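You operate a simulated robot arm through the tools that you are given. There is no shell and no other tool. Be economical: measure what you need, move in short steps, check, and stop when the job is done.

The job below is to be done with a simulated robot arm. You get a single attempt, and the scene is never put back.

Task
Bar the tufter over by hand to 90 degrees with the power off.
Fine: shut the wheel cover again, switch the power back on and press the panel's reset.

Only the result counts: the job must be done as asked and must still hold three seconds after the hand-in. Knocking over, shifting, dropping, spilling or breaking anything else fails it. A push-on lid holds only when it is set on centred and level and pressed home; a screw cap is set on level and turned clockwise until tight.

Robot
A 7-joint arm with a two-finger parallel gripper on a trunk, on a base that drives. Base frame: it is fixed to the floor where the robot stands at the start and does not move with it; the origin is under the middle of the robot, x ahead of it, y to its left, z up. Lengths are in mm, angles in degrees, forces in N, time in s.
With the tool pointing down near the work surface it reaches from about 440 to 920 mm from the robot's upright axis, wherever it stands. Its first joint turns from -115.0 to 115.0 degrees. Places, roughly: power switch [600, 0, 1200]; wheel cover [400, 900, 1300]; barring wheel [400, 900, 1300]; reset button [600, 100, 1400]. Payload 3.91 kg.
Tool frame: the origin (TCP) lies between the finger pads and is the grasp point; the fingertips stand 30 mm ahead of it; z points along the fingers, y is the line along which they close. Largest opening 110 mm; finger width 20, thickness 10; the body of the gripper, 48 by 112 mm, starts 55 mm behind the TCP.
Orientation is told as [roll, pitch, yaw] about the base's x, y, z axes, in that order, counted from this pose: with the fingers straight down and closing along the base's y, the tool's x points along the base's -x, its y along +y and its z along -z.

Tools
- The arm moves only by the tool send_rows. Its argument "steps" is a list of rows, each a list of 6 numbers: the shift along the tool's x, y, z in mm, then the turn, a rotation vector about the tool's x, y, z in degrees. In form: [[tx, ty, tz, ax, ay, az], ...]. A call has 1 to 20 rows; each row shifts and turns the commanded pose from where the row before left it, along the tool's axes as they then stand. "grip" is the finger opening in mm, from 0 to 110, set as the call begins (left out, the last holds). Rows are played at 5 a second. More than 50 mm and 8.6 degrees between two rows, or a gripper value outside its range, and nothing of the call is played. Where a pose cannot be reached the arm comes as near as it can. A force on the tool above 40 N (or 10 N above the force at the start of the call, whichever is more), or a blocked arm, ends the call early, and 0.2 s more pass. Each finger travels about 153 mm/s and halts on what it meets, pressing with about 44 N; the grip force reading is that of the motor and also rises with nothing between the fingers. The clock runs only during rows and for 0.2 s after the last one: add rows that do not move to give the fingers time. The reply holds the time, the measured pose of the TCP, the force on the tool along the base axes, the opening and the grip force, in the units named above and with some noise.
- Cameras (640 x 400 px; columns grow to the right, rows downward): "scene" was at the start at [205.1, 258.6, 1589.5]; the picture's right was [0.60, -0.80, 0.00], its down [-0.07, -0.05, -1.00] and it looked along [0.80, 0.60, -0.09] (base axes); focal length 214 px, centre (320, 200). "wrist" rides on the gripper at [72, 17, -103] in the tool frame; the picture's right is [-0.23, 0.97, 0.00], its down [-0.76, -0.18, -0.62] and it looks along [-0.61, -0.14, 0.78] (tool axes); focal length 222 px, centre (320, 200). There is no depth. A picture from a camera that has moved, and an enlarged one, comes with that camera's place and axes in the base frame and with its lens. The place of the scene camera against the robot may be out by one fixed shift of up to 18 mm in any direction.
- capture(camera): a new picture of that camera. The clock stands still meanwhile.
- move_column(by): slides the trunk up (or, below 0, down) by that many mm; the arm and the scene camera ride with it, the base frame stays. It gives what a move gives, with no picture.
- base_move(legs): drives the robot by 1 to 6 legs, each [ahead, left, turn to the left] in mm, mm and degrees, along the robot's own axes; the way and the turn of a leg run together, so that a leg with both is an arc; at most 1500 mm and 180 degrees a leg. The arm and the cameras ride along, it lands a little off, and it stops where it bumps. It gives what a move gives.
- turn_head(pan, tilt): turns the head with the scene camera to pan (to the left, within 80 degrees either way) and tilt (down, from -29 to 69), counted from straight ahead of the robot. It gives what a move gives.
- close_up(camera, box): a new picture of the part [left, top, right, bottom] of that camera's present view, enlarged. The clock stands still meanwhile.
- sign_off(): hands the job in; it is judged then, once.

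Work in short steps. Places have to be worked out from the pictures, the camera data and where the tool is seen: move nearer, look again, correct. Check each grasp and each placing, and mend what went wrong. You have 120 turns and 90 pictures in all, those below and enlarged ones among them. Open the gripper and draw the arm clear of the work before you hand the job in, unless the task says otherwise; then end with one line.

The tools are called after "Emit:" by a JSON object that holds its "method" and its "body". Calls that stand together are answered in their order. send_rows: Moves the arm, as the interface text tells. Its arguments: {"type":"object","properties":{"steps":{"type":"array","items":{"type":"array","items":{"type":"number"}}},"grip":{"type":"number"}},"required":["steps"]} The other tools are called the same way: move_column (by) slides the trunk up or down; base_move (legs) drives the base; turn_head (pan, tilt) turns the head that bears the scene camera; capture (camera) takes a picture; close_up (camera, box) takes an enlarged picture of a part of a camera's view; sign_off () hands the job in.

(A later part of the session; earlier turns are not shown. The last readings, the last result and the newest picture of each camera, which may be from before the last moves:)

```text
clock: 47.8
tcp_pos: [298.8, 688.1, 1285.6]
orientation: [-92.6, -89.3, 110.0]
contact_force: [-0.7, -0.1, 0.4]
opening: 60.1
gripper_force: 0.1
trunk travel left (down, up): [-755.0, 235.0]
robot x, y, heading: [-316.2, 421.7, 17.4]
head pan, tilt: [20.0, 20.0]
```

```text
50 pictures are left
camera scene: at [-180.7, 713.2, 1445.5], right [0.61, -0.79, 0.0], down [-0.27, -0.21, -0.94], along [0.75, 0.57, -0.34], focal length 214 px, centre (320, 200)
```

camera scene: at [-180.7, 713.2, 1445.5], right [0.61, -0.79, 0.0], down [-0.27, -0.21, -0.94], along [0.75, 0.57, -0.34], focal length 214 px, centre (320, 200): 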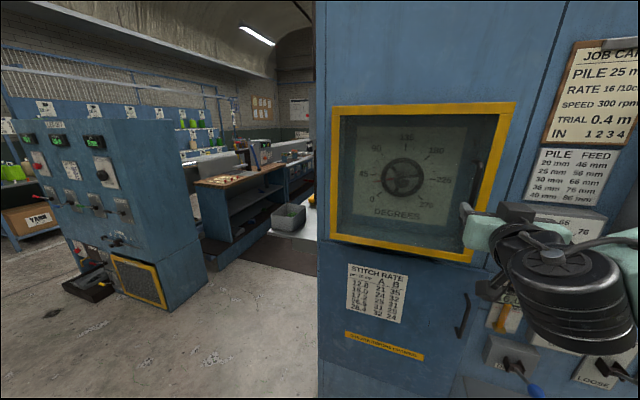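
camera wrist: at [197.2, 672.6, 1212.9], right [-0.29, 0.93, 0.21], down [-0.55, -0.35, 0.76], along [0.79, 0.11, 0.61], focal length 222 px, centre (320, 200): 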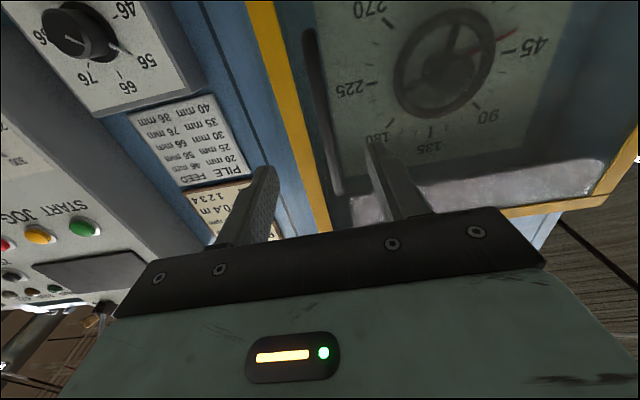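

Aligned within a few mm. Base ahead 55, then the arm the last bit.

Emit:
{"method": "base_move", "body": {"legs": [[55, 0, 0]]}}

Emit:
{"method": "send_rows", "body": {"steps": [[0, 4, 5, 0, 0, 0], [0, 0, 0, 0, 0, 0]]}}

Emit:
{"method": "capture", "body": {"camera": "wrist"}}

```text
clock: 48.7
tcp_pos: [353.8, 704.5, 1285.4]
orientation: [-92.6, -89.2, 110.1]
contact_force: [-0.1, 1.0, -0.7]
opening: 59.7
gripper_force: 0.1
trunk travel left (down, up): [-755.0, 235.0]
robot x, y, heading: [-265.5, 433.8, 17.5]
head pan, tilt: [20.0, 20.0]
```

```text
clock: 49.3
tcp_pos: [356.4, 710.1, 1285.2]
orientation: [-91.9, -89.1, 109.3]
contact_force: [-0.7, 0.0, 0.0]
opening: 60.1
gripper_force: 0.0
trunk travel left (down, up): [-755.0, 235.0]
robot x, y, heading: [-267.3, 434.1, 17.6]
head pan, tilt: [20.0, 20.0]
```

```text
49 pictures are left
camera wrist: at [254.1, 695.2, 1213.4], right [-0.29, 0.93, 0.21], down [-0.54, -0.35, 0.76], along [0.79, 0.11, 0.61], focal length 222 px, centre (320, 200)
```

wrist: 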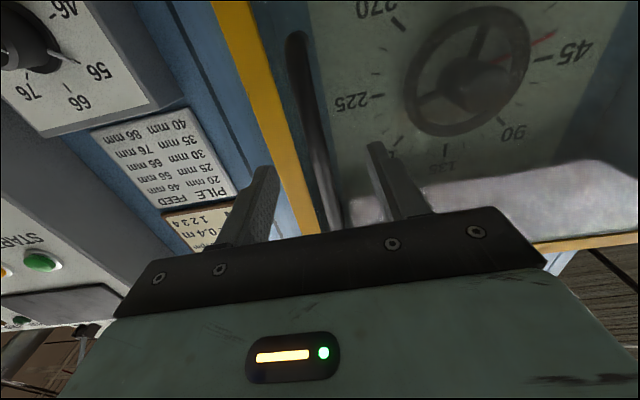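

The bar is between the fingers. I advance 20 mm and close.

Emit:
{"method": "send_rows", "body": {"steps": [[0, 2, 10, 0, 0, 0], [0, 0, 10, 0, 0, 0], [0, 0, 0, 0, 0, 0]]}}

Emit:
{"method": "send_rows", "body": {"grip": 0, "steps": [[0, 0, 0, 0, 0, 0], [0, 0, 0, 0, 0, 0], [0, 0, 0, 0, 0, 0]]}}

Emit:
{"method": "capture", "body": {"camera": "wrist"}}

```text
clock: 50.1
tcp_pos: [374.2, 719.0, 1286.4]
orientation: [-91.9, -89.2, 109.6]
contact_force: [-0.1, -0.4, -0.3]
opening: 60.1
gripper_force: 0.0
trunk travel left (down, up): [-755.0, 235.0]
robot x, y, heading: [-265.3, 436.4, 17.4]
head pan, tilt: [20.0, 20.0]
```

```text
clock: 50.9
tcp_pos: [374.5, 717.4, 1286.8]
orientation: [-92.4, -89.4, 109.7]
contact_force: [0.8, -9.0, -0.5]
opening: 11.9
gripper_force: 44.8
trunk travel left (down, up): [-755.0, 235.0]
robot x, y, heading: [-263.9, 437.6, 17.2]
head pan, tilt: [20.0, 20.0]
```

```text
48 pictures are left
camera wrist: at [272.1, 702.5, 1213.7], right [-0.29, 0.93, 0.21], down [-0.55, -0.35, 0.76], along [0.79, 0.11, 0.61], focal length 222 px, centre (320, 200)
```

wrist: 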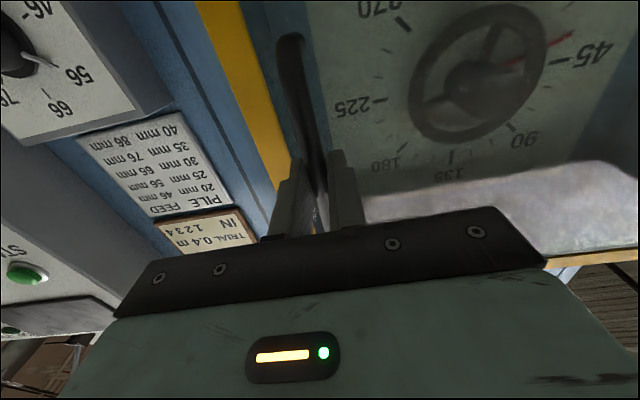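

Handle gripped (11.9 mm). I pull the door along its hinge arc, first about 20°.

Emit:
{"method": "send_rows", "body": {"steps": [[0, 2.6, -13.6, 0, 0, 0], [0, 3, -13.5, 0, 0, 0], [0, 3.7, -13.3, 0, 0, 0], [0, 4.1, -13.2, 0, 0, 0], [0, 5, -12.9, 0, 0, 0], [0, 5.2, -12.8, 0, 0, 0]]}}

Emit:
{"method": "capture", "body": {"camera": "scene"}}

```text
clock: 52.3
tcp_pos: [293.3, 712.7, 1287.4]
orientation: [-103.3, -89.1, 120.6]
contact_force: [-2.7, -27.7, 13.8]
opening: 11.8
gripper_force: 44.9
trunk travel left (down, up): [-755.0, 235.0]
robot x, y, heading: [-261.9, 436.3, 17.4]
head pan, tilt: [20.0, 20.0]
```

```text
47 pictures are left
camera scene: at [-127.4, 727.8, 1446.1], right [0.61, -0.79, 0.0], down [-0.27, -0.21, -0.94], along [0.75, 0.57, -0.34], focal length 214 px, centre (320, 200)
```

scene: 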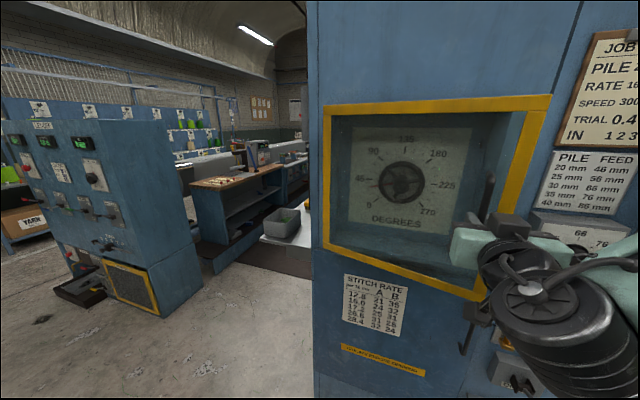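

The door swings open (~16°). Sideways force tells me the arc lies slightly more to the right; I continue with a corrected arc.

Emit:
{"method": "send_rows", "body": {"steps": [[0, 2, -12.5, 0, 0, 0], [0, 5, -12.6, 0, 0, 0], [0, 6.4, -12.2, 0, 0, 0], [0, 6.8, -12, 0, 0, 0], [0, 7.5, -11.6, 0, 0, 0], [0, 7.8, -11.4, 0, 0, 0]]}}

Emit:
{"method": "send_rows", "body": {"steps": [[0, 8.5, -10.8, 0, 0, 0], [0, 8.8, -10.6, 0, 0, 0], [0, 9.4, -10.1, 0, 0, 0], [0, 9.7, -9.8, 0, 0, 0], [0, 10.2, -9.2, 0, 0, 0], [0, 10.5, -9, 0, 0, 0]]}}

Emit:
{"method": "capture", "body": {"camera": "scene"}}

```text
clock: 53.7
tcp_pos: [214.2, 728.5, 1285.5]
orientation: [-97.8, -89.1, 115.1]
contact_force: [-8.2, -26.1, 12.5]
opening: 12.0
gripper_force: 44.9
trunk travel left (down, up): [-755.0, 235.0]
robot x, y, heading: [-262.0, 434.0, 17.5]
head pan, tilt: [20.0, 20.0]
```

```text
clock: 55.1
tcp_pos: [137.2, 762.9, 1283.5]
orientation: [-107.4, -89.3, 124.9]
contact_force: [-10.5, -17.5, 21.2]
opening: 12.0
gripper_force: 44.6
trunk travel left (down, up): [-755.0, 235.0]
robot x, y, heading: [-268.1, 434.6, 17.3]
head pan, tilt: [20.0, 20.0]
```

```text
46 pictures are left
camera scene: at [-128.2, 728.4, 1446.1], right [0.61, -0.79, 0.0], down [-0.27, -0.21, -0.94], along [0.75, 0.57, -0.34], focal length 214 px, centre (320, 200)
```

scene: 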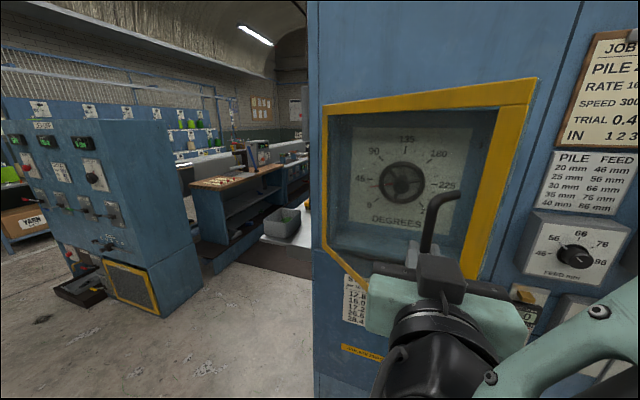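

Fitted hinge axis ≈ (314,1044), radius 331, open ≈43°. Continue along this circle.

Emit:
{"method": "send_rows", "body": {"steps": [[0, 17.7, -14, 0, 0, 0], [0, 18.8, -12.9, 0, 0, 0], [0, 19.8, -11.8, 0, 0, 0], [0, 20.9, -10.4, 0, 0, 0], [0, 21.2, -9, 0, 0, 0], [0, 22, -7.3, 0, 0, 0]]}}

Emit:
{"method": "capture", "body": {"camera": "scene"}}

```text
clock: 56.5
tcp_pos: [44.3, 859.2, 1280.1]
orientation: [-97.4, -89.0, 114.2]
contact_force: [-28.5, -19.9, 14.5]
opening: 12.1
gripper_force: 44.8
trunk travel left (down, up): [-755.0, 235.0]
robot x, y, heading: [-266.3, 435.5, 17.6]
head pan, tilt: [20.0, 20.0]
```

```text
45 pictures are left
camera scene: at [-131.0, 730.5, 1445.3], right [0.63, -0.77, 0.0], down [-0.27, -0.22, -0.94], along [0.73, 0.59, -0.35], focal length 214 px, centre (320, 200)
```

scene: 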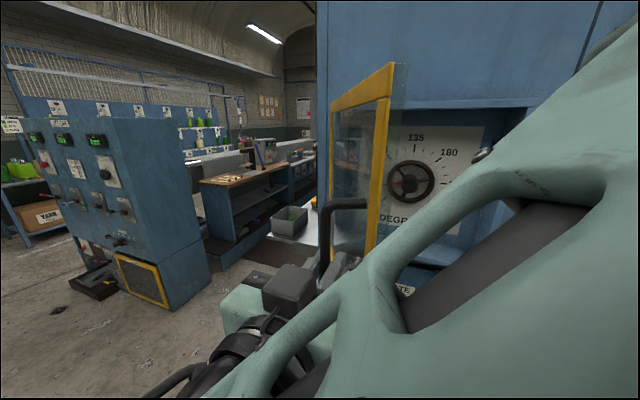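

About 66° open; force says to ride slightly further out. Continue ~24° more.

Emit:
{"method": "send_rows", "body": {"steps": [[0, 21.5, -9.6, 0, 0, 0], [0, 22.2, -6.7, 0, 0, 0], [0, 23, -3.2, 0, 0, 0], [0, 23.2, -0.9, 0, 0, 0], [0, 23.2, 0.6, 0, 0, 0], [0, 23.2, 1.9, 0, 0, 0]]}}

Emit:
{"method": "capture", "body": {"camera": "scene"}}

```text
clock: 57.3
tcp_pos: [40.5, 909.0, 1280.8]
orientation: [-104.6, -89.2, 117.6]
contact_force: [-32.3, -17.0, -6.4]
opening: 12.0
gripper_force: 44.8
trunk travel left (down, up): [-755.0, 235.0]
robot x, y, heading: [-262.8, 438.9, 17.5]
head pan, tilt: [20.0, 20.0]
stopped in row 3: the force on the tool passed its limit (the readings are from after the stop); the commanded pose is now the measured one
```

```text
44 pictures are left
camera scene: at [-157.0, 752.0, 1440.5], right [0.86, -0.5, 0.0], down [-0.2, -0.34, -0.92], along [0.46, 0.79, -0.39], focal length 214 px, centre (320, 200)
```

scene: 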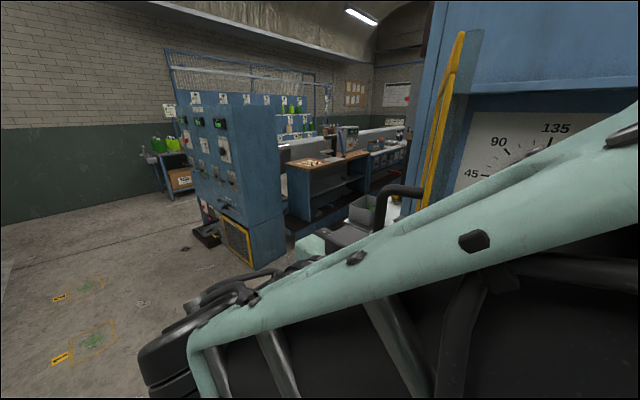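

Door is at roughly 75–80°, and the arm is crowding the head. I release the handle and back the base straight out.

Emit:
{"method": "send_rows", "body": {"grip": 44, "steps": [[0, 0, 0, 0, 0, 0], [0, 0, 0, 0, 0, 0]]}}

Emit:
{"method": "base_move", "body": {"legs": [[-180, 0, 0]]}}

Emit:
{"method": "capture", "body": {"camera": "scene"}}

Emit:
{"method": "capture", "body": {"camera": "wrist"}}

```text
clock: 57.9
tcp_pos: [40.4, 911.6, 1279.2]
orientation: [-95.1, -88.9, 108.8]
contact_force: [0.0, 0.6, -0.9]
opening: 43.9
gripper_force: 0.0
trunk travel left (down, up): [-755.0, 235.0]
robot x, y, heading: [-264.7, 437.7, 17.4]
head pan, tilt: [20.0, 20.0]
```

```text
clock: 59.4
tcp_pos: [-130.4, 859.0, 1278.3]
orientation: [-96.2, -89.1, 109.9]
contact_force: [-0.4, -0.3, 0.7]
opening: 44.1
gripper_force: 0.1
trunk travel left (down, up): [-755.0, 235.0]
robot x, y, heading: [-431.0, 386.0, 18.0]
head pan, tilt: [20.0, 20.0]
```

```text
43 pictures are left
camera scene: at [-296.2, 677.7, 1445.4], right [0.61, -0.79, 0.0], down [-0.27, -0.21, -0.94], along [0.74, 0.58, -0.34], focal length 214 px, centre (320, 200)
```

scene: 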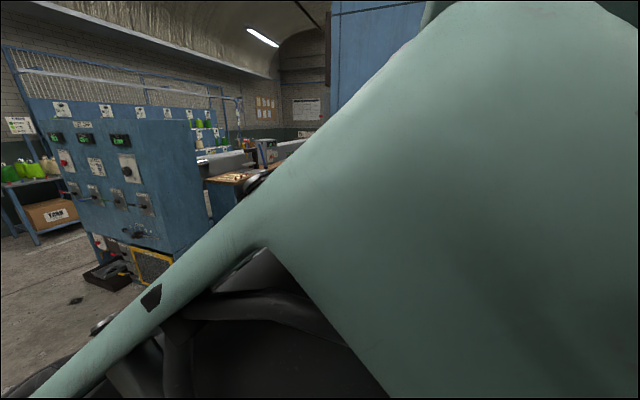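

```text
42 pictures are left
camera wrist: at [-233.2, 850.2, 1206.1], right [-0.23, 0.95, 0.21], down [-0.57, -0.31, 0.76], along [0.79, 0.06, 0.61], focal length 222 px, centre (320, 200)
```

wrist: 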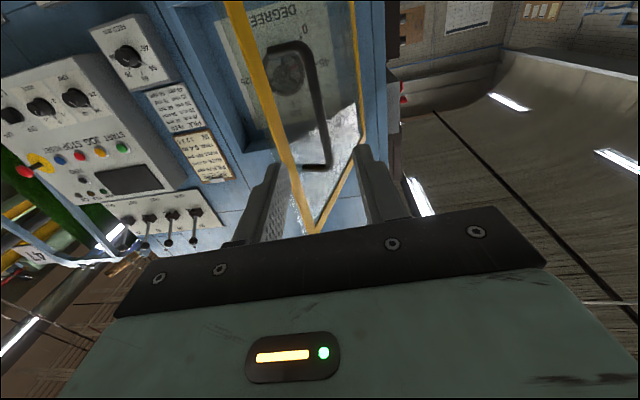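

I bring the arm back to the right, clear of the head, and look.

Emit:
{"method": "send_rows", "body": {"grip": 0, "steps": [[0, -40, 0, 0, 0, 0], [0, -40, 0, 0, 0, 0], [0, -40, 10, 0, 0, 0], [0, -40, 10, 0, 0, 0], [0, -40, 20, 0, 0, 0], [0, -40, 20, 0, 0, 0], [0, -40, 20, 0, 0, 0], [0, 0, 0, 0, 0, 0]]}}

Emit:
{"method": "capture", "body": {"camera": "scene"}}

Emit:
{"method": "capture", "body": {"camera": "wrist"}}

```text
clock: 61.2
tcp_pos: [14.8, 640.5, 1299.8]
orientation: [-92.9, -89.0, 106.6]
contact_force: [0.1, 0.0, 0.4]
opening: 0.1
gripper_force: 37.8
out of reach, approached as far as the arm can: row 6, 7
trunk travel left (down, up): [-755.0, 235.0]
robot x, y, heading: [-431.9, 383.8, 18.3]
head pan, tilt: [20.0, 20.0]
```

```text
41 pictures are left
camera scene: at [-296.3, 677.7, 1445.4], right [0.61, -0.79, 0.0], down [-0.27, -0.21, -0.94], along [0.74, 0.58, -0.34], focal length 214 px, centre (320, 200)
```

scene: 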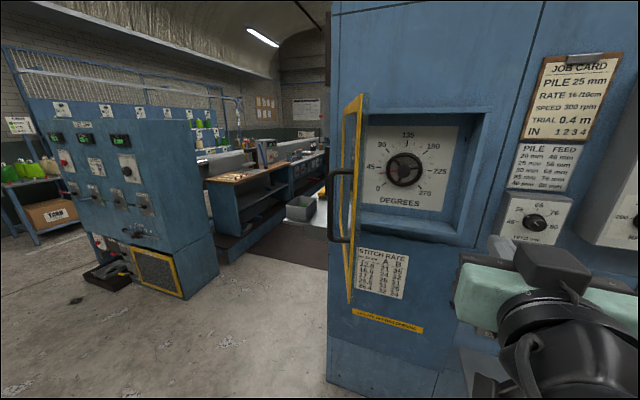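

```text
40 pictures are left
camera wrist: at [-89.7, 632.3, 1226.5], right [-0.23, 0.95, 0.21], down [-0.57, -0.31, 0.76], along [0.79, 0.06, 0.61], focal length 222 px, centre (320, 200)
```

wrist: 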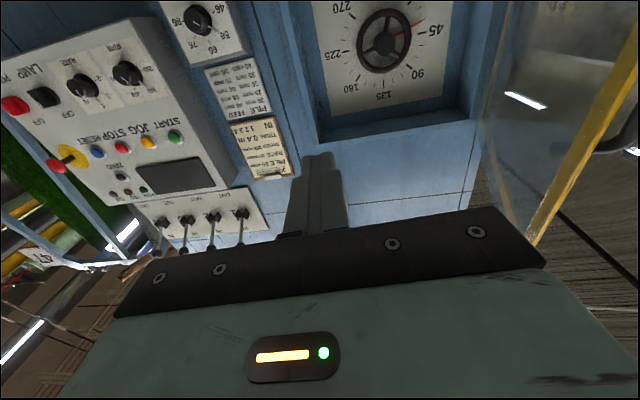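

Door is well open. I zoom on the wheel and dial.

Emit:
{"method": "close_up", "body": {"camera": "scene", "box": [345, 110, 465, 220]}}

Emit:
{"method": "close_up", "body": {"camera": "wrist", "box": [300, 0, 480, 120]}}

```text
3.64 times, centred on (405, 165) of scene
camera zoom: at [-296.3, 677.7, 1445.4], right [0.61, -0.79, 0.0], down [-0.27, -0.21, -0.94], along [0.74, 0.58, -0.34], focal length 780 px, centre (11, 327)
```

zoom: 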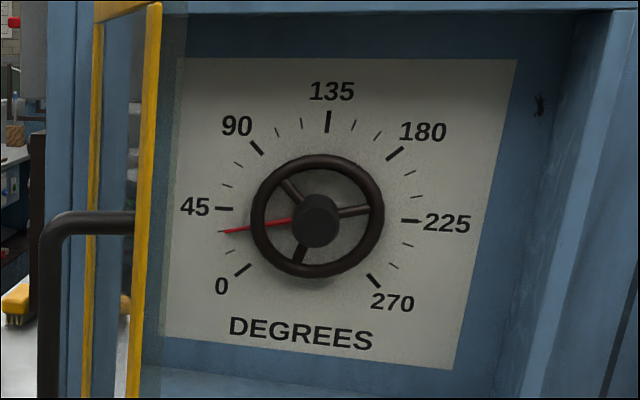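

```text
3.33 times, centred on (390, 60) of wrist
camera zoom: at [-89.7, 632.3, 1226.5], right [-0.23, 0.95, 0.21], down [-0.57, -0.31, 0.76], along [0.79, 0.06, 0.61], focal length 740 px, centre (87, 667)
```

zoom: 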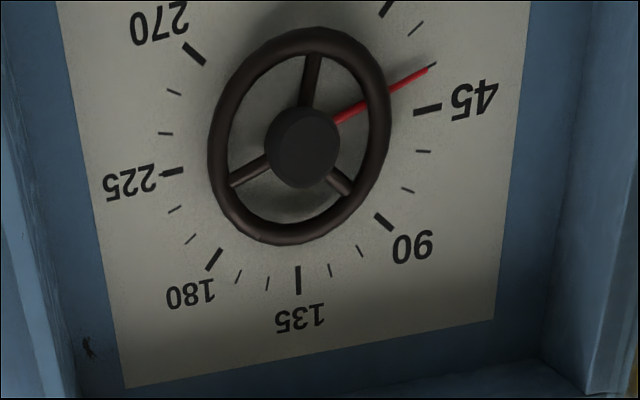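

Pointer reads 30; it needs +60° clockwise. Wheel centre ≈ (447,897,1291). I plan to grip the rim at upper right (between spokes) with the tool rolled −50°; I roll and shift left now while clear, with fingers opening to 50.

Emit:
{"method": "send_rows", "body": {"grip": 50, "steps": [[0, 27, 0, 0, 0, 0], [0, 27, 0, 0, 0, 0], [0, 26, 0, 0, 0, 0], [0, 0, 0, 0, 0, -8.4], [0, 0, 0, 0, 0, -8.4], [0, 0, 0, 0, 0, -8.4], [0, 0, 0, 0, 0, -8.4], [0, 0, 0, 0, 0, -8.4], [0, 0, 0, 0, 0, -8], [0, 0, 0, 0, 0, 0]]}}

```text
clock: 63.4
tcp_pos: [-3.8, 717.8, 1298.6]
orientation: [-90.1, -38.9, 103.7]
contact_force: [0.5, 0.5, -0.2]
opening: 50.3
gripper_force: 0.1
trunk travel left (down, up): [-755.0, 235.0]
robot x, y, heading: [-429.3, 382.9, 18.1]
head pan, tilt: [20.0, 20.0]
```

Reached. I correct the yaw by 4°, raise the trunk 32 mm, drive 250 ahead and look.

Emit:
{"method": "send_rows", "body": {"steps": [[0, 0, 0, -2.57, -3.06, 0], [0, 0, 0, 0, 0, 0]]}}

Emit:
{"method": "move_column", "body": {"by": 32}}

Emit:
{"method": "base_move", "body": {"legs": [[250, 0, 0]]}}

Emit:
{"method": "capture", "body": {"camera": "scene"}}

Emit:
{"method": "capture", "body": {"camera": "wrist"}}

```text
clock: 64.0
tcp_pos: [-5.5, 716.5, 1298.1]
orientation: [-90.0, -39.0, 107.8]
contact_force: [-0.4, 0.0, 0.2]
opening: 50.3
gripper_force: 0.0
trunk travel left (down, up): [-755.0, 235.0]
robot x, y, heading: [-431.3, 383.9, 17.8]
head pan, tilt: [20.0, 20.0]
```

```text
clock: 64.8
tcp_pos: [-4.3, 717.9, 1330.4]
orientation: [-90.0, -39.0, 107.8]
contact_force: [-0.4, -0.6, 0.1]
opening: 50.2
gripper_force: 0.2
trunk travel left (down, up): [-787.0, 203.0]
robot x, y, heading: [-429.1, 385.9, 17.9]
head pan, tilt: [20.0, 20.0]
```

```text
clock: 66.6
tcp_pos: [228.7, 796.9, 1331.2]
orientation: [-90.0, -38.9, 108.2]
contact_force: [1.5, 0.0, 1.3]
opening: 49.9
gripper_force: 0.1
trunk travel left (down, up): [-787.0, 203.0]
robot x, y, heading: [-197.4, 460.1, 18.4]
head pan, tilt: [20.0, 20.0]
```

```text
37 pictures are left
camera scene: at [-62.5, 755.6, 1477.5], right [0.62, -0.79, 0.0], down [-0.27, -0.21, -0.94], along [0.74, 0.58, -0.34], focal length 214 px, centre (320, 200)
```

scene: 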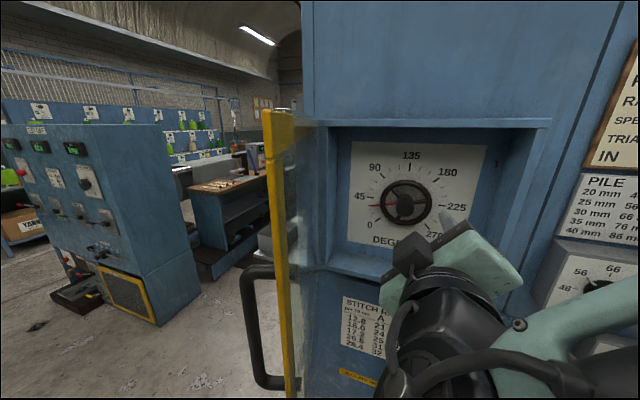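

```text
36 pictures are left
camera wrist: at [144.6, 722.1, 1271.5], right [-0.25, 0.75, -0.61], down [-0.74, 0.26, 0.62], along [0.62, 0.61, 0.49], focal length 222 px, centre (320, 200)
```

wrist: 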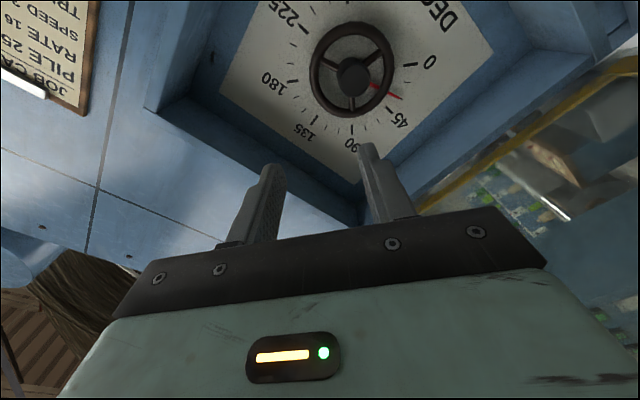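

TCP lines up with the intended rim point (right 33, up 40 of hub). Base ahead 130 more, then look.

Emit:
{"method": "base_move", "body": {"legs": [[130, 0, 0]]}}

Emit:
{"method": "capture", "body": {"camera": "wrist"}}

Emit:
{"method": "capture", "body": {"camera": "scene"}}

```text
clock: 67.9
tcp_pos: [334.6, 831.4, 1332.4]
orientation: [-90.2, -39.1, 108.4]
contact_force: [-0.9, 0.5, 0.2]
opening: 50.2
gripper_force: 0.1
trunk travel left (down, up): [-787.0, 203.0]
robot x, y, heading: [-81.9, 495.2, 18.2]
head pan, tilt: [20.0, 20.0]
stopped in leg 1: the robot was blocked; the commanded pose is now the measured one
```

```text
35 pictures are left
camera wrist: at [252.6, 755.8, 1273.0], right [-0.24, 0.75, -0.61], down [-0.74, 0.26, 0.62], along [0.62, 0.61, 0.5], focal length 222 px, centre (320, 200)
```

wrist: 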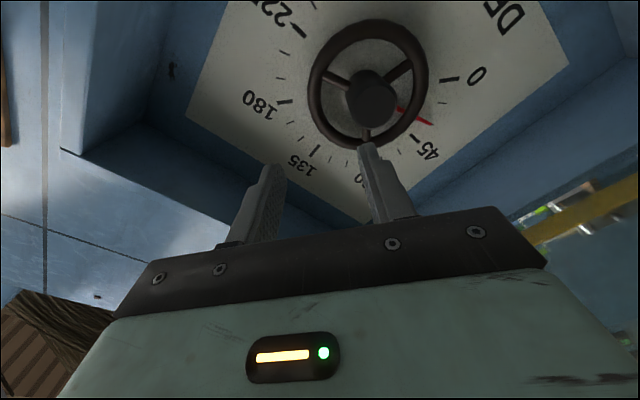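

```text
34 pictures are left
camera scene: at [41.0, 793.3, 1478.1], right [0.67, -0.74, 0.0], down [-0.26, -0.23, -0.94], along [0.7, 0.63, -0.34], focal length 214 px, centre (320, 200)
```

scene: 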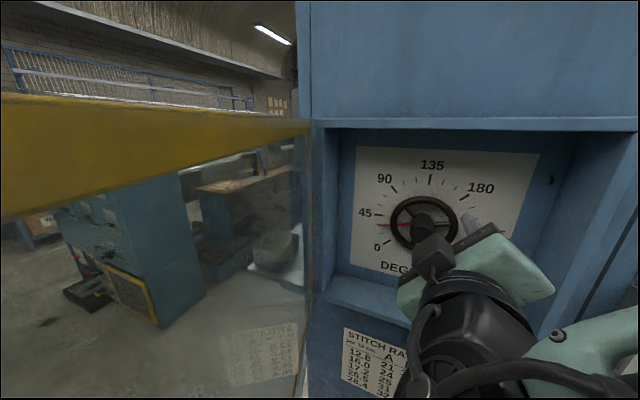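

The head bumped the open door's edge. I back off 25 mm, turn the head right, and let the arm do the rest.

Emit:
{"method": "base_move", "body": {"legs": [[-25, 0, 0]]}}

Emit:
{"method": "turn_head", "body": {"pan": -5, "tilt": 15}}

Emit:
{"method": "send_rows", "body": {"steps": [[0, 0, 30, 0, 0, 0], [0, 0, 30, 0, 0, 0], [0, 0, 0, 0, 0, 0]]}}

Emit:
{"method": "capture", "body": {"camera": "wrist"}}

Emit:
{"method": "capture", "body": {"camera": "scene"}}

```text
clock: 68.7
tcp_pos: [315.9, 825.3, 1330.9]
orientation: [-90.0, -39.0, 108.2]
contact_force: [0.3, -0.3, 0.8]
opening: 49.8
gripper_force: 0.0
trunk travel left (down, up): [-787.0, 203.0]
robot x, y, heading: [-108.0, 490.0, 18.4]
head pan, tilt: [20.0, 20.0]
```

```text
clock: 69.6
tcp_pos: [315.7, 826.1, 1330.0]
orientation: [-90.0, -39.0, 108.1]
contact_force: [0.9, 1.1, 0.1]
opening: 50.1
gripper_force: 0.1
trunk travel left (down, up): [-787.0, 203.0]
robot x, y, heading: [-108.4, 487.5, 18.2]
head pan, tilt: [-5.0, 15.0]
```

```text
clock: 70.4
tcp_pos: [374.4, 844.3, 1331.1]
orientation: [-90.1, -39.0, 108.2]
contact_force: [0.7, -0.2, 0.7]
opening: 50.2
gripper_force: 0.2
trunk travel left (down, up): [-787.0, 203.0]
robot x, y, heading: [-108.5, 487.4, 18.4]
head pan, tilt: [-5.0, 15.0]
```

```text
33 pictures are left
camera wrist: at [291.4, 769.7, 1272.7], right [-0.25, 0.75, -0.61], down [-0.74, 0.26, 0.62], along [0.62, 0.61, 0.49], focal length 222 px, centre (320, 200)
```

wrist: 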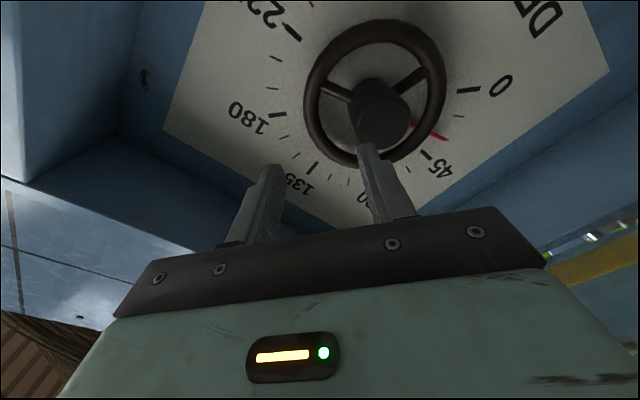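

```text
32 pictures are left
camera scene: at [43.6, 748.0, 1485.6], right [0.23, -0.97, 0.0], down [-0.25, -0.06, -0.97], along [0.94, 0.22, -0.26], focal length 214 px, centre (320, 200)
```

scene: 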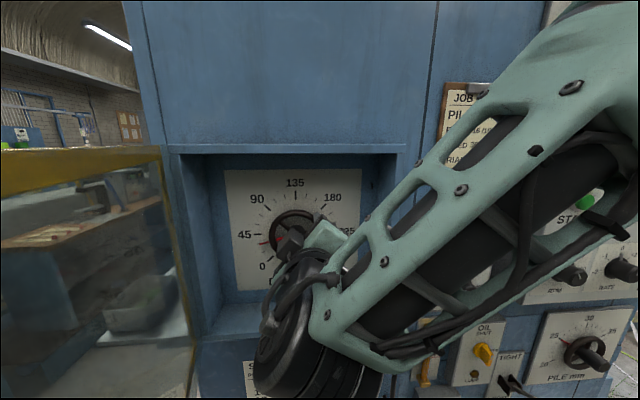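

Tool axis would hit the rim about 75° position; I shift +15 along tool x and −3 along y to reach ~55°, narrow the opening to 30 so the inner finger clears the hub, advance 45 mm and check.

Emit:
{"method": "send_rows", "body": {"grip": 30, "steps": [[15, -3, 0, 0, 0, 0], [0, 0, 22, 0, 0, 0], [0, 0, 23, 0, 0, 0], [0, 0, 0, 0, 0, 0]]}}

Emit:
{"method": "capture", "body": {"camera": "wrist"}}

```text
clock: 71.4
tcp_pos: [422.0, 846.9, 1323.3]
orientation: [-90.2, -39.0, 108.2]
contact_force: [0.7, 0.1, -0.1]
opening: 30.0
gripper_force: 0.0
trunk travel left (down, up): [-787.0, 203.0]
robot x, y, heading: [-104.6, 487.6, 18.5]
head pan, tilt: [-5.0, 15.0]
```

```text
31 pictures are left
camera wrist: at [338.9, 771.6, 1264.9], right [-0.25, 0.75, -0.61], down [-0.74, 0.26, 0.62], along [0.62, 0.61, 0.49], focal length 222 px, centre (320, 200)
```

wrist: 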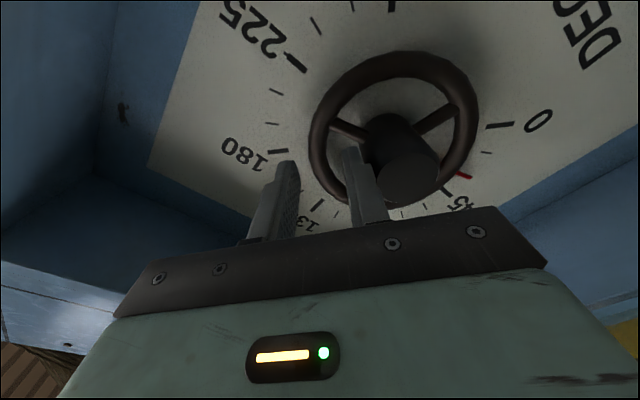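

Rim runs between the fingers. Advance 40 mm more and check.

Emit:
{"method": "send_rows", "body": {"steps": [[0, 0, 20, 0, 0, 0], [0, 0, 20, 0, 0, 0], [0, 0, 0, 0, 0, 0]]}}

Emit:
{"method": "capture", "body": {"camera": "wrist"}}

```text
clock: 71.8
tcp_pos: [429.2, 849.4, 1324.0]
orientation: [-89.8, -38.8, 108.5]
contact_force: [-24.9, -15.3, 5.2]
opening: 26.3
gripper_force: 0.0
trunk travel left (down, up): [-787.0, 203.0]
robot x, y, heading: [-110.8, 488.3, 18.5]
head pan, tilt: [-5.0, 15.0]
stopped in row 2: the force on the tool passed its limit (the readings are from after the stop); the commanded pose is now the measured one
```

```text
30 pictures are left
camera wrist: at [347.1, 774.2, 1264.3], right [-0.25, 0.75, -0.62], down [-0.74, 0.26, 0.62], along [0.62, 0.61, 0.49], focal length 222 px, centre (320, 200)
```

wrist: 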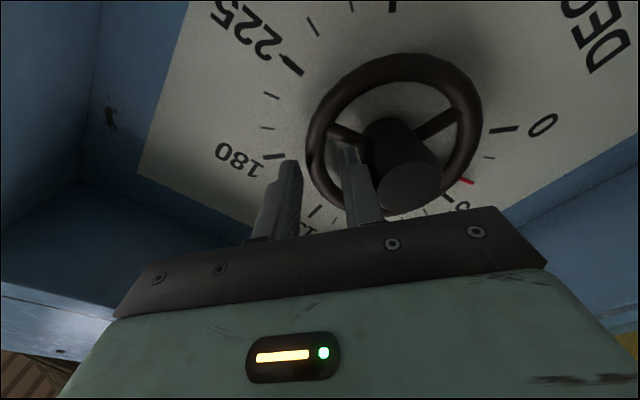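

Something stopped the inner finger; I zoom in to see what.

Emit:
{"method": "close_up", "body": {"camera": "wrist", "box": [270, 80, 430, 220]}}

```text
2.86 times, centred on (350, 150) of wrist
camera zoom: at [347.1, 774.2, 1264.3], right [-0.25, 0.75, -0.62], down [-0.74, 0.26, 0.62], along [0.62, 0.61, 0.49], focal length 635 px, centre (234, 343)
```

zoom: 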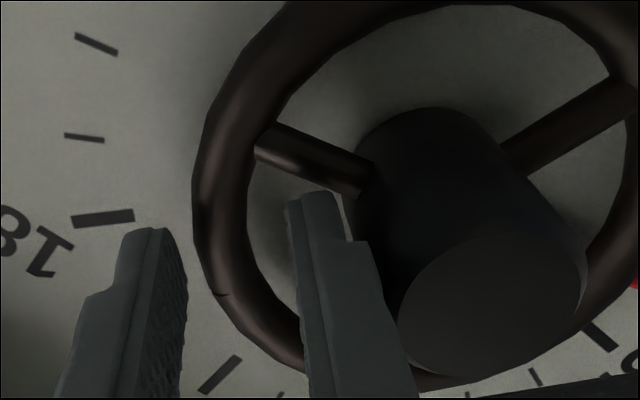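

The inner finger's thicker part rubs the big hub. I back off 12, shift 6 mm outward, narrow to 26 and go in again.

Emit:
{"method": "send_rows", "body": {"grip": 26, "steps": [[0, 0, -12, 0, 0, 0], [0, -6, 0, 0, 0, 0], [0, 0, 15, 0, 0, 0], [0, 0, 10, 0, 0, 0], [0, 0, 10, 0, 0, 0], [0, 0, 0, 0, 0, 0]]}}

Emit:
{"method": "close_up", "body": {"camera": "wrist", "box": [250, 60, 450, 220]}}

```text
clock: 72.7
tcp_pos: [430.5, 847.8, 1324.8]
orientation: [-89.2, -38.6, 108.4]
contact_force: [-24.1, -16.2, 4.1]
opening: 22.7
gripper_force: 0.1
trunk travel left (down, up): [-787.0, 203.0]
robot x, y, heading: [-103.1, 488.3, 18.2]
head pan, tilt: [-5.0, 15.0]
stopped in row 4: the force on the tool passed its limit (the readings are from after the stop); the commanded pose is now the measured one
```

```text
2.50 times, centred on (350, 140) of wrist
camera zoom: at [348.1, 771.0, 1267.6], right [-0.26, 0.74, -0.62], down [-0.74, 0.26, 0.62], along [0.62, 0.62, 0.48], focal length 555 px, centre (245, 350)
```

zoom: 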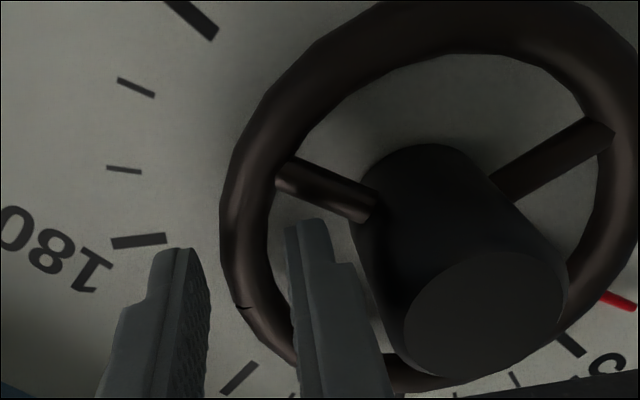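

The hub sticks out far (≈45 mm) and blocks a rim grip, but it is itself a good grip: I will grip the hub and roll the tool. Back off, move onto the hub axis (tool −14, +55), open to 75.

Emit:
{"method": "send_rows", "body": {"grip": 75, "steps": [[0, 0, -25, 0, 0, 0], [0, 0, -30, 0, 0, 0], [-7, 28, 0, 0, 0, 0], [-7, 27, 0, 0, 0, 0], [0, 0, 0, 0, 0, 0]]}}

Emit:
{"method": "capture", "body": {"camera": "wrist"}}

```text
clock: 73.1
tcp_pos: [426.5, 839.8, 1332.2]
orientation: [-90.6, -39.1, 107.9]
contact_force: [-5.9, -20.4, 16.0]
opening: 63.1
gripper_force: 0.1
trunk travel left (down, up): [-787.0, 203.0]
robot x, y, heading: [-109.4, 482.9, 18.1]
head pan, tilt: [-5.0, 15.0]
stopped in row 1: the force on the tool passed its limit (the readings are from after the stop); the commanded pose is now the measured one
```

```text
27 pictures are left
camera wrist: at [342.1, 765.1, 1272.9], right [-0.23, 0.76, -0.61], down [-0.74, 0.27, 0.61], along [0.63, 0.6, 0.5], focal length 222 px, centre (320, 200)
```

wrist: 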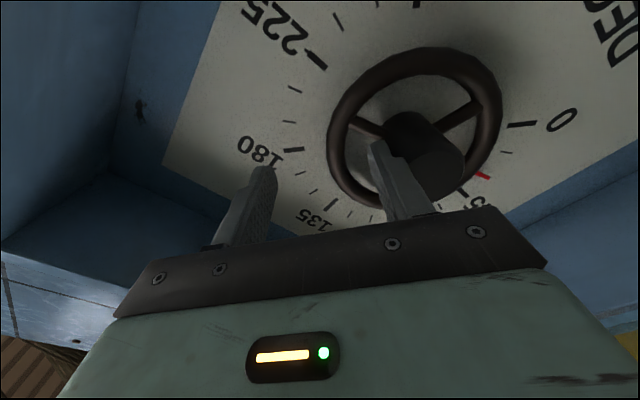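

Opening pushed against the hub side; I back off first with the fingers narrower.

Emit:
{"method": "send_rows", "body": {"grip": 40, "steps": [[0, 0, 0, 0, 0, 0], [0, 0, -25, 0, 0, 0], [0, 0, -25, 0, 0, 0], [0, 0, 0, 0, 0, 0]]}}

Emit:
{"method": "send_rows", "body": {"grip": 75, "steps": [[-7, 32, 0, 0, 0, 0], [-7, 32, 0, 0, 0, 0], [0, 0, 0, 0, 0, 0]]}}

Emit:
{"method": "capture", "body": {"camera": "wrist"}}

```text
clock: 74.1
tcp_pos: [375.6, 826.2, 1331.7]
orientation: [-90.1, -38.9, 107.8]
contact_force: [-0.3, -0.3, 0.7]
opening: 39.9
gripper_force: 0.1
trunk travel left (down, up): [-787.0, 203.0]
robot x, y, heading: [-104.5, 488.1, 18.3]
head pan, tilt: [-5.0, 15.0]
```

```text
clock: 74.9
tcp_pos: [362.1, 876.3, 1289.8]
orientation: [-90.3, -39.0, 107.9]
contact_force: [0.0, 0.4, 0.6]
opening: 75.0
gripper_force: 0.1
trunk travel left (down, up): [-787.0, 203.0]
robot x, y, heading: [-110.4, 488.8, 18.3]
head pan, tilt: [-5.0, 15.0]
```

```text
26 pictures are left
camera wrist: at [278.0, 802.4, 1230.9], right [-0.24, 0.75, -0.61], down [-0.74, 0.27, 0.61], along [0.63, 0.6, 0.49], focal length 222 px, centre (320, 200)
```

wrist: 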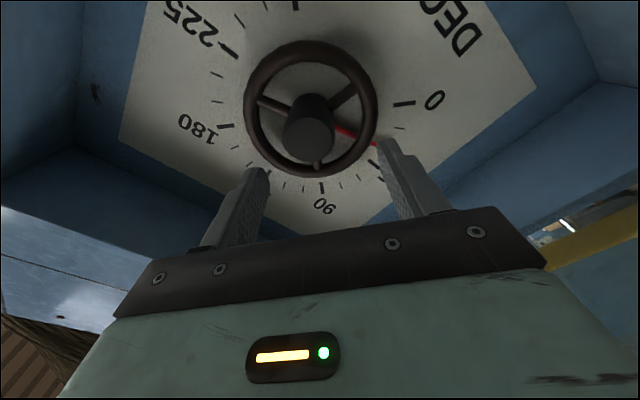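

Nearly on the hub axis; small correction (+4,−7) and advance 45, then check.

Emit:
{"method": "send_rows", "body": {"steps": [[4, -7, 0, 0, 0, 0], [0, 0, 22, 0, 0, 0], [0, 0, 23, 0, 0, 0], [0, 0, 0, 0, 0, 0]]}}

Emit:
{"method": "capture", "body": {"camera": "wrist"}}

```text
clock: 75.9
tcp_pos: [408.4, 881.7, 1292.4]
orientation: [-90.2, -38.8, 107.9]
contact_force: [-0.1, 0.6, 0.1]
opening: 75.1
gripper_force: 0.1
trunk travel left (down, up): [-787.0, 203.0]
robot x, y, heading: [-109.3, 490.7, 18.2]
head pan, tilt: [-5.0, 15.0]
```

```text
25 pictures are left
camera wrist: at [324.8, 807.5, 1232.8], right [-0.24, 0.75, -0.62], down [-0.74, 0.27, 0.61], along [0.63, 0.6, 0.49], focal length 222 px, centre (320, 200)
```

wrist: 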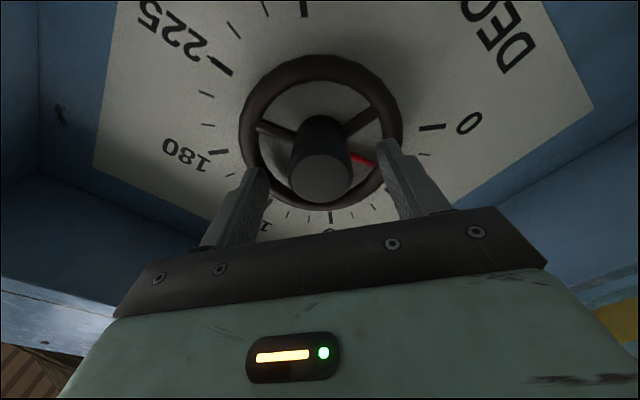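

Hub is centred. Advance 16 and close on it.

Emit:
{"method": "send_rows", "body": {"grip": 60, "steps": [[0, 0, 8, 0, 0, 0], [0, 0, 8, 0, 0, 0], [0, 0, 0, 0, 0, 0]]}}

Emit:
{"method": "send_rows", "body": {"grip": 0, "steps": [[0, 0, 0, 0, 0, 0], [0, 0, 0, 0, 0, 0], [0, 0, 0, 0, 0, 0]]}}

Emit:
{"method": "capture", "body": {"camera": "wrist"}}

```text
clock: 76.6
tcp_pos: [417.8, 886.0, 1290.1]
orientation: [-89.9, -38.8, 108.0]
contact_force: [-15.1, -9.0, -0.8]
opening: 60.9
gripper_force: 0.8
trunk travel left (down, up): [-787.0, 203.0]
robot x, y, heading: [-109.5, 487.5, 18.3]
head pan, tilt: [-5.0, 15.0]
stopped in row 3: the force on the tool passed its limit (the readings are from after the stop); the commanded pose is now the measured one
```

```text
clock: 77.4
tcp_pos: [418.4, 886.5, 1291.7]
orientation: [-90.1, -38.7, 108.1]
contact_force: [-20.1, -12.5, 10.1]
opening: 39.3
gripper_force: 44.9
trunk travel left (down, up): [-787.0, 203.0]
robot x, y, heading: [-108.9, 492.4, 18.2]
head pan, tilt: [-5.0, 15.0]
```

```text
24 pictures are left
camera wrist: at [334.8, 811.0, 1232.9], right [-0.24, 0.75, -0.62], down [-0.74, 0.26, 0.62], along [0.62, 0.61, 0.49], focal length 222 px, centre (320, 200)
```

wrist: 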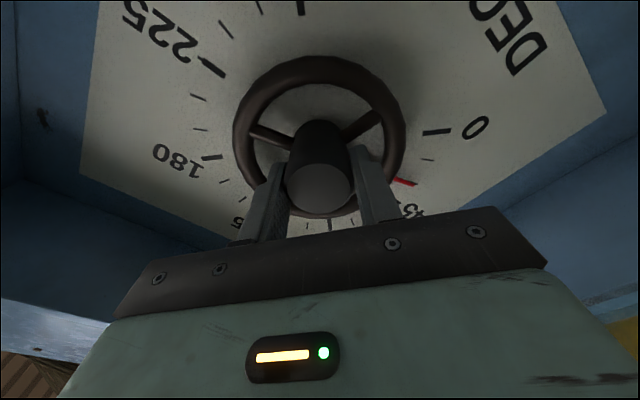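

Hub gripped (39 mm). Ease 2 mm back and roll clockwise 20° as a test.

Emit:
{"method": "send_rows", "body": {"steps": [[0, 0, -2, 0, 0, 0], [0, 0, 0, 0, 0, 5], [0, 0, 0, 0, 0, 5], [0, 0, 0, 0, 0, 5], [0, 0, 0, 0, 0, 5], [0, 0, 0, 0, 0, 0]]}}

Emit:
{"method": "capture", "body": {"camera": "wrist"}}

```text
clock: 78.8
tcp_pos: [418.7, 885.8, 1292.2]
orientation: [-90.1, -58.9, 108.1]
contact_force: [6.7, 0.4, 29.1]
opening: 39.2
gripper_force: 45.0
trunk travel left (down, up): [-787.0, 203.0]
robot x, y, heading: [-110.4, 489.4, 18.4]
head pan, tilt: [-5.0, 15.0]
```

```text
23 pictures are left
camera wrist: at [327.8, 832.4, 1221.2], right [-0.29, 0.91, -0.31], down [-0.67, 0.04, 0.74], along [0.68, 0.42, 0.59], focal length 222 px, centre (320, 200)
```

wrist: 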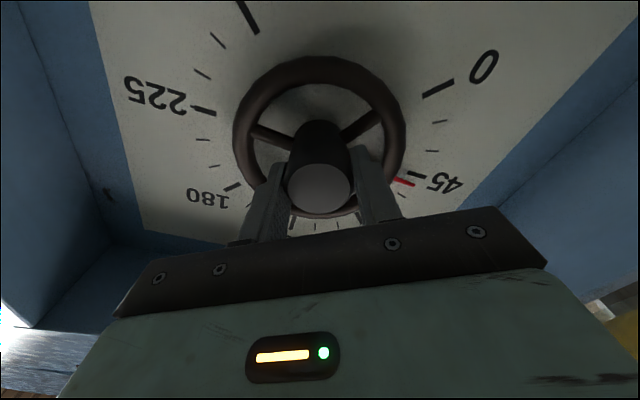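

It turns with the hand (pointer ≈50). Continue 35°, easing 1.5 mm up.

Emit:
{"method": "send_rows", "body": {"steps": [[-1.3, -0.8, 0, 0, 0, 0], [0, 0, 0, 0, 0, 5], [0, 0, 0, 0, 0, 5], [0, 0, 0, 0, 0, 5], [0, 0, 0, 0, 0, 5], [0, 0, 0, 0, 0, 5], [0, 0, 0, 0, 0, 5], [0, 0, 0, 0, 0, 5], [0, 0, 0, 0, 0, 0]]}}

Emit:
{"method": "capture", "body": {"camera": "wrist"}}

Emit:
{"method": "capture", "body": {"camera": "scene"}}

```text
clock: 80.8
tcp_pos: [419.2, 883.8, 1292.0]
orientation: [92.2, -86.2, -74.4]
contact_force: [7.1, -21.7, 28.8]
opening: 39.3
gripper_force: 45.1
trunk travel left (down, up): [-787.0, 203.0]
robot x, y, heading: [-110.2, 486.2, 18.3]
head pan, tilt: [-5.0, 15.0]
```

```text
22 pictures are left
camera wrist: at [314.4, 873.9, 1220.8], right [-0.29, 0.91, 0.29], down [-0.53, -0.41, 0.75], along [0.8, 0.06, 0.6], focal length 222 px, centre (320, 200)
```

wrist: 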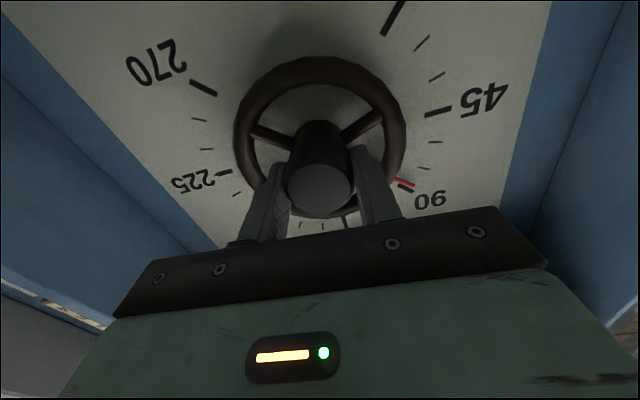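

```text
21 pictures are left
camera scene: at [42.6, 745.0, 1486.1], right [0.23, -0.97, 0.0], down [-0.25, -0.06, -0.97], along [0.94, 0.22, -0.26], focal length 214 px, centre (320, 200)
```

scene: 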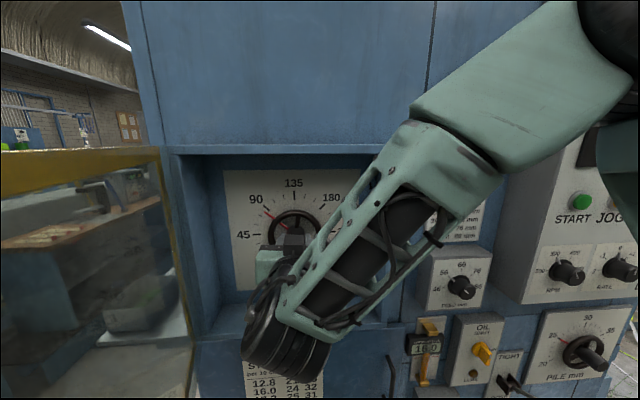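

Pointer ≈85. Turn 5° more and zoom to check.

Emit:
{"method": "send_rows", "body": {"steps": [[0, 0, 0, 0, 0, 2.5], [0, 0, 0, 0, 0, 2.5], [0, 0, 0, 0, 0, 0]]}}

Emit:
{"method": "close_up", "body": {"camera": "wrist", "box": [340, 120, 480, 220]}}

Emit:
{"method": "close_up", "body": {"camera": "scene", "box": [220, 160, 370, 260]}}

```text
clock: 81.6
tcp_pos: [418.4, 883.3, 1291.7]
orientation: [90.8, -81.1, -73.1]
contact_force: [5.7, -24.3, 23.9]
opening: 39.4
gripper_force: 44.6
trunk travel left (down, up): [-787.0, 203.0]
robot x, y, heading: [-106.5, 486.6, 18.4]
head pan, tilt: [-5.0, 15.0]
```

```text
4.00 times, centred on (410, 170) of wrist
camera zoom: at [312.6, 879.4, 1223.0], right [-0.28, 0.88, 0.38], down [-0.51, -0.47, 0.72], along [0.81, 0.02, 0.58], focal length 888 px, centre (-40, 320)
```

zoom: 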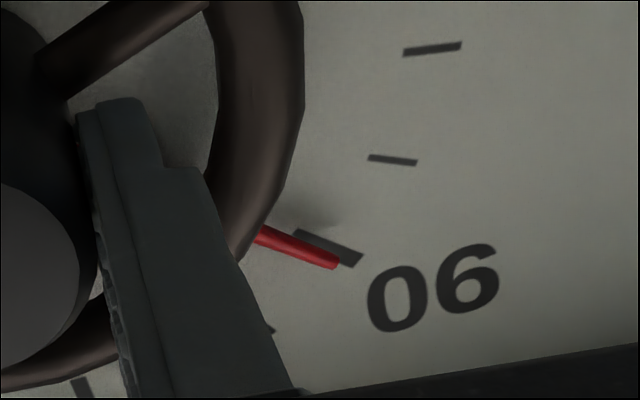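

```text
4.00 times, centred on (295, 210) of scene
camera zoom: at [42.6, 745.1, 1486.1], right [0.23, -0.97, 0.0], down [-0.25, -0.06, -0.97], along [0.94, 0.22, -0.26], focal length 858 px, centre (420, 160)
```

zoom: 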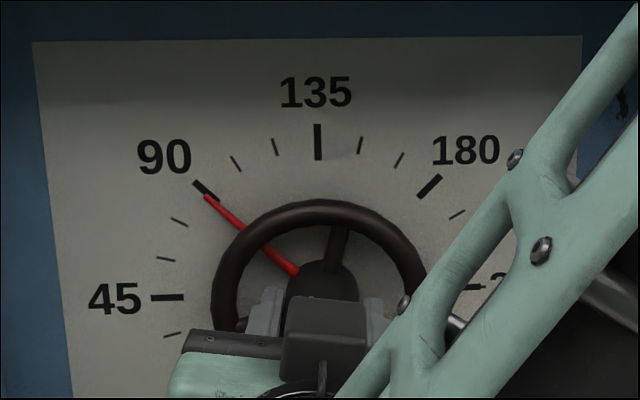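

Pointer sits on the 90 tick. Release gently and back straight out.

Emit:
{"method": "send_rows", "body": {"grip": 62, "steps": [[0, 0, 0, 0, 0, 0], [0, 0, 0, 0, 0, 0], [0, 0, -20, 0, 0, 0], [0, 0, -30, 0, 0, 0], [0, 0, -40, 0, 0, 0], [0, 0, -40, 0, 0, 0], [0, 0, 0, 0, 0, 0]]}}

Emit:
{"method": "base_move", "body": {"legs": [[-220, 0, 0]]}}

Emit:
{"method": "turn_head", "body": {"pan": 15, "tilt": 15}}

Emit:
{"method": "capture", "body": {"camera": "scene"}}

Emit:
{"method": "close_up", "body": {"camera": "wrist", "box": [220, 0, 480, 180]}}

```text
clock: 83.2
tcp_pos: [289.5, 846.5, 1291.7]
orientation: [89.3, -81.2, -71.3]
contact_force: [0.0, 0.7, 0.1]
opening: 61.9
gripper_force: 0.1
trunk travel left (down, up): [-787.0, 203.0]
robot x, y, heading: [-108.3, 489.7, 18.5]
head pan, tilt: [-5.0, 15.0]
```

```text
clock: 84.9
tcp_pos: [88.4, 779.5, 1292.4]
orientation: [89.3, -81.3, -71.3]
contact_force: [0.0, -0.1, 0.3]
opening: 62.1
gripper_force: 0.2
trunk travel left (down, up): [-787.0, 203.0]
robot x, y, heading: [-309.6, 421.7, 18.2]
head pan, tilt: [-5.0, 15.0]
```

```text
clock: 85.7
tcp_pos: [87.8, 778.9, 1290.5]
orientation: [89.3, -81.2, -71.3]
contact_force: [-0.1, 0.2, -0.2]
opening: 61.9
gripper_force: 0.1
trunk travel left (down, up): [-787.0, 203.0]
robot x, y, heading: [-307.3, 422.3, 18.4]
head pan, tilt: [15.0, 15.0]
```

```text
18 pictures are left
camera scene: at [-172.5, 710.2, 1485.6], right [0.55, -0.84, 0.0], down [-0.22, -0.14, -0.97], along [0.81, 0.53, -0.26], focal length 214 px, centre (320, 200)
```

scene: 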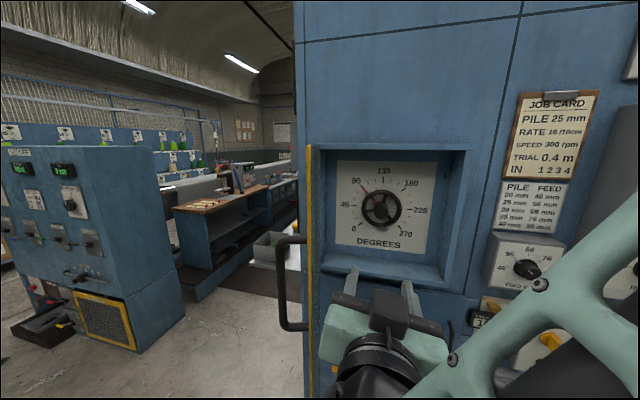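

```text
2.22 times, centred on (350, 90) of wrist
camera zoom: at [-18.2, 774.8, 1222.9], right [-0.29, 0.88, 0.37], down [-0.5, -0.47, 0.73], along [0.82, 0.02, 0.58], focal length 494 px, centre (253, 444)
```

zoom: 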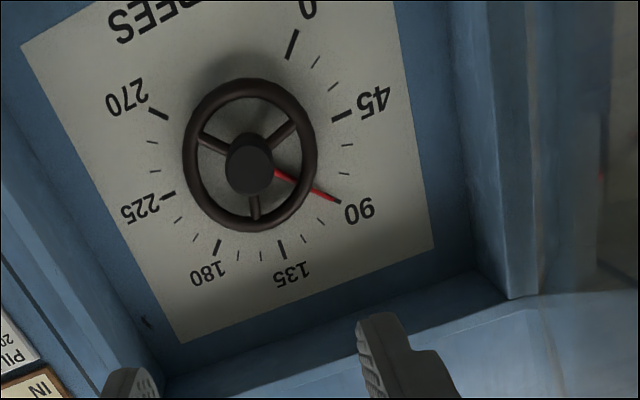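

Wheel reads 90 after release. Next: close the door by its handle, now near (18,899). I back off, shift left past the door's edge, undo the residual roll, and look.

Emit:
{"method": "base_move", "body": {"legs": [[-130, 0, 0], [0, 135, 0]]}}

Emit:
{"method": "send_rows", "body": {"grip": 40, "steps": [[0, 0, 0, 0, 0, -4.5], [0, 0, 0, 0, 0, -4.3], [0, 0, 0, 0, 0, 0]]}}

Emit:
{"method": "capture", "body": {"camera": "wrist"}}

```text
clock: 87.9
tcp_pos: [-75.8, 864.5, 1292.0]
orientation: [89.3, -81.2, -71.4]
contact_force: [0.0, 0.0, -0.5]
opening: 62.0
gripper_force: 0.0
trunk travel left (down, up): [-787.0, 203.0]
robot x, y, heading: [-474.6, 507.6, 18.1]
head pan, tilt: [15.0, 15.0]
```

```text
clock: 88.7
tcp_pos: [-75.5, 864.4, 1292.6]
orientation: [-36.6, -89.9, 54.6]
contact_force: [-0.7, -0.5, 0.5]
opening: 39.9
gripper_force: 0.0
trunk travel left (down, up): [-787.0, 203.0]
robot x, y, heading: [-476.3, 506.6, 18.4]
head pan, tilt: [15.0, 15.0]
```

```text
16 pictures are left
camera wrist: at [-178.2, 849.5, 1219.5], right [-0.3, 0.93, 0.23], down [-0.54, -0.36, 0.76], along [0.79, 0.11, 0.61], focal length 222 px, centre (320, 200)
```

wrist: 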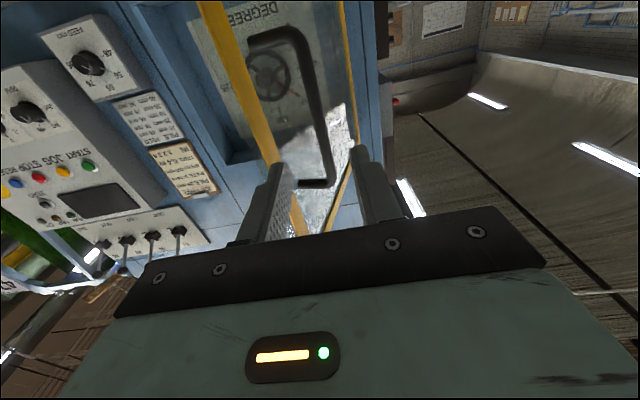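

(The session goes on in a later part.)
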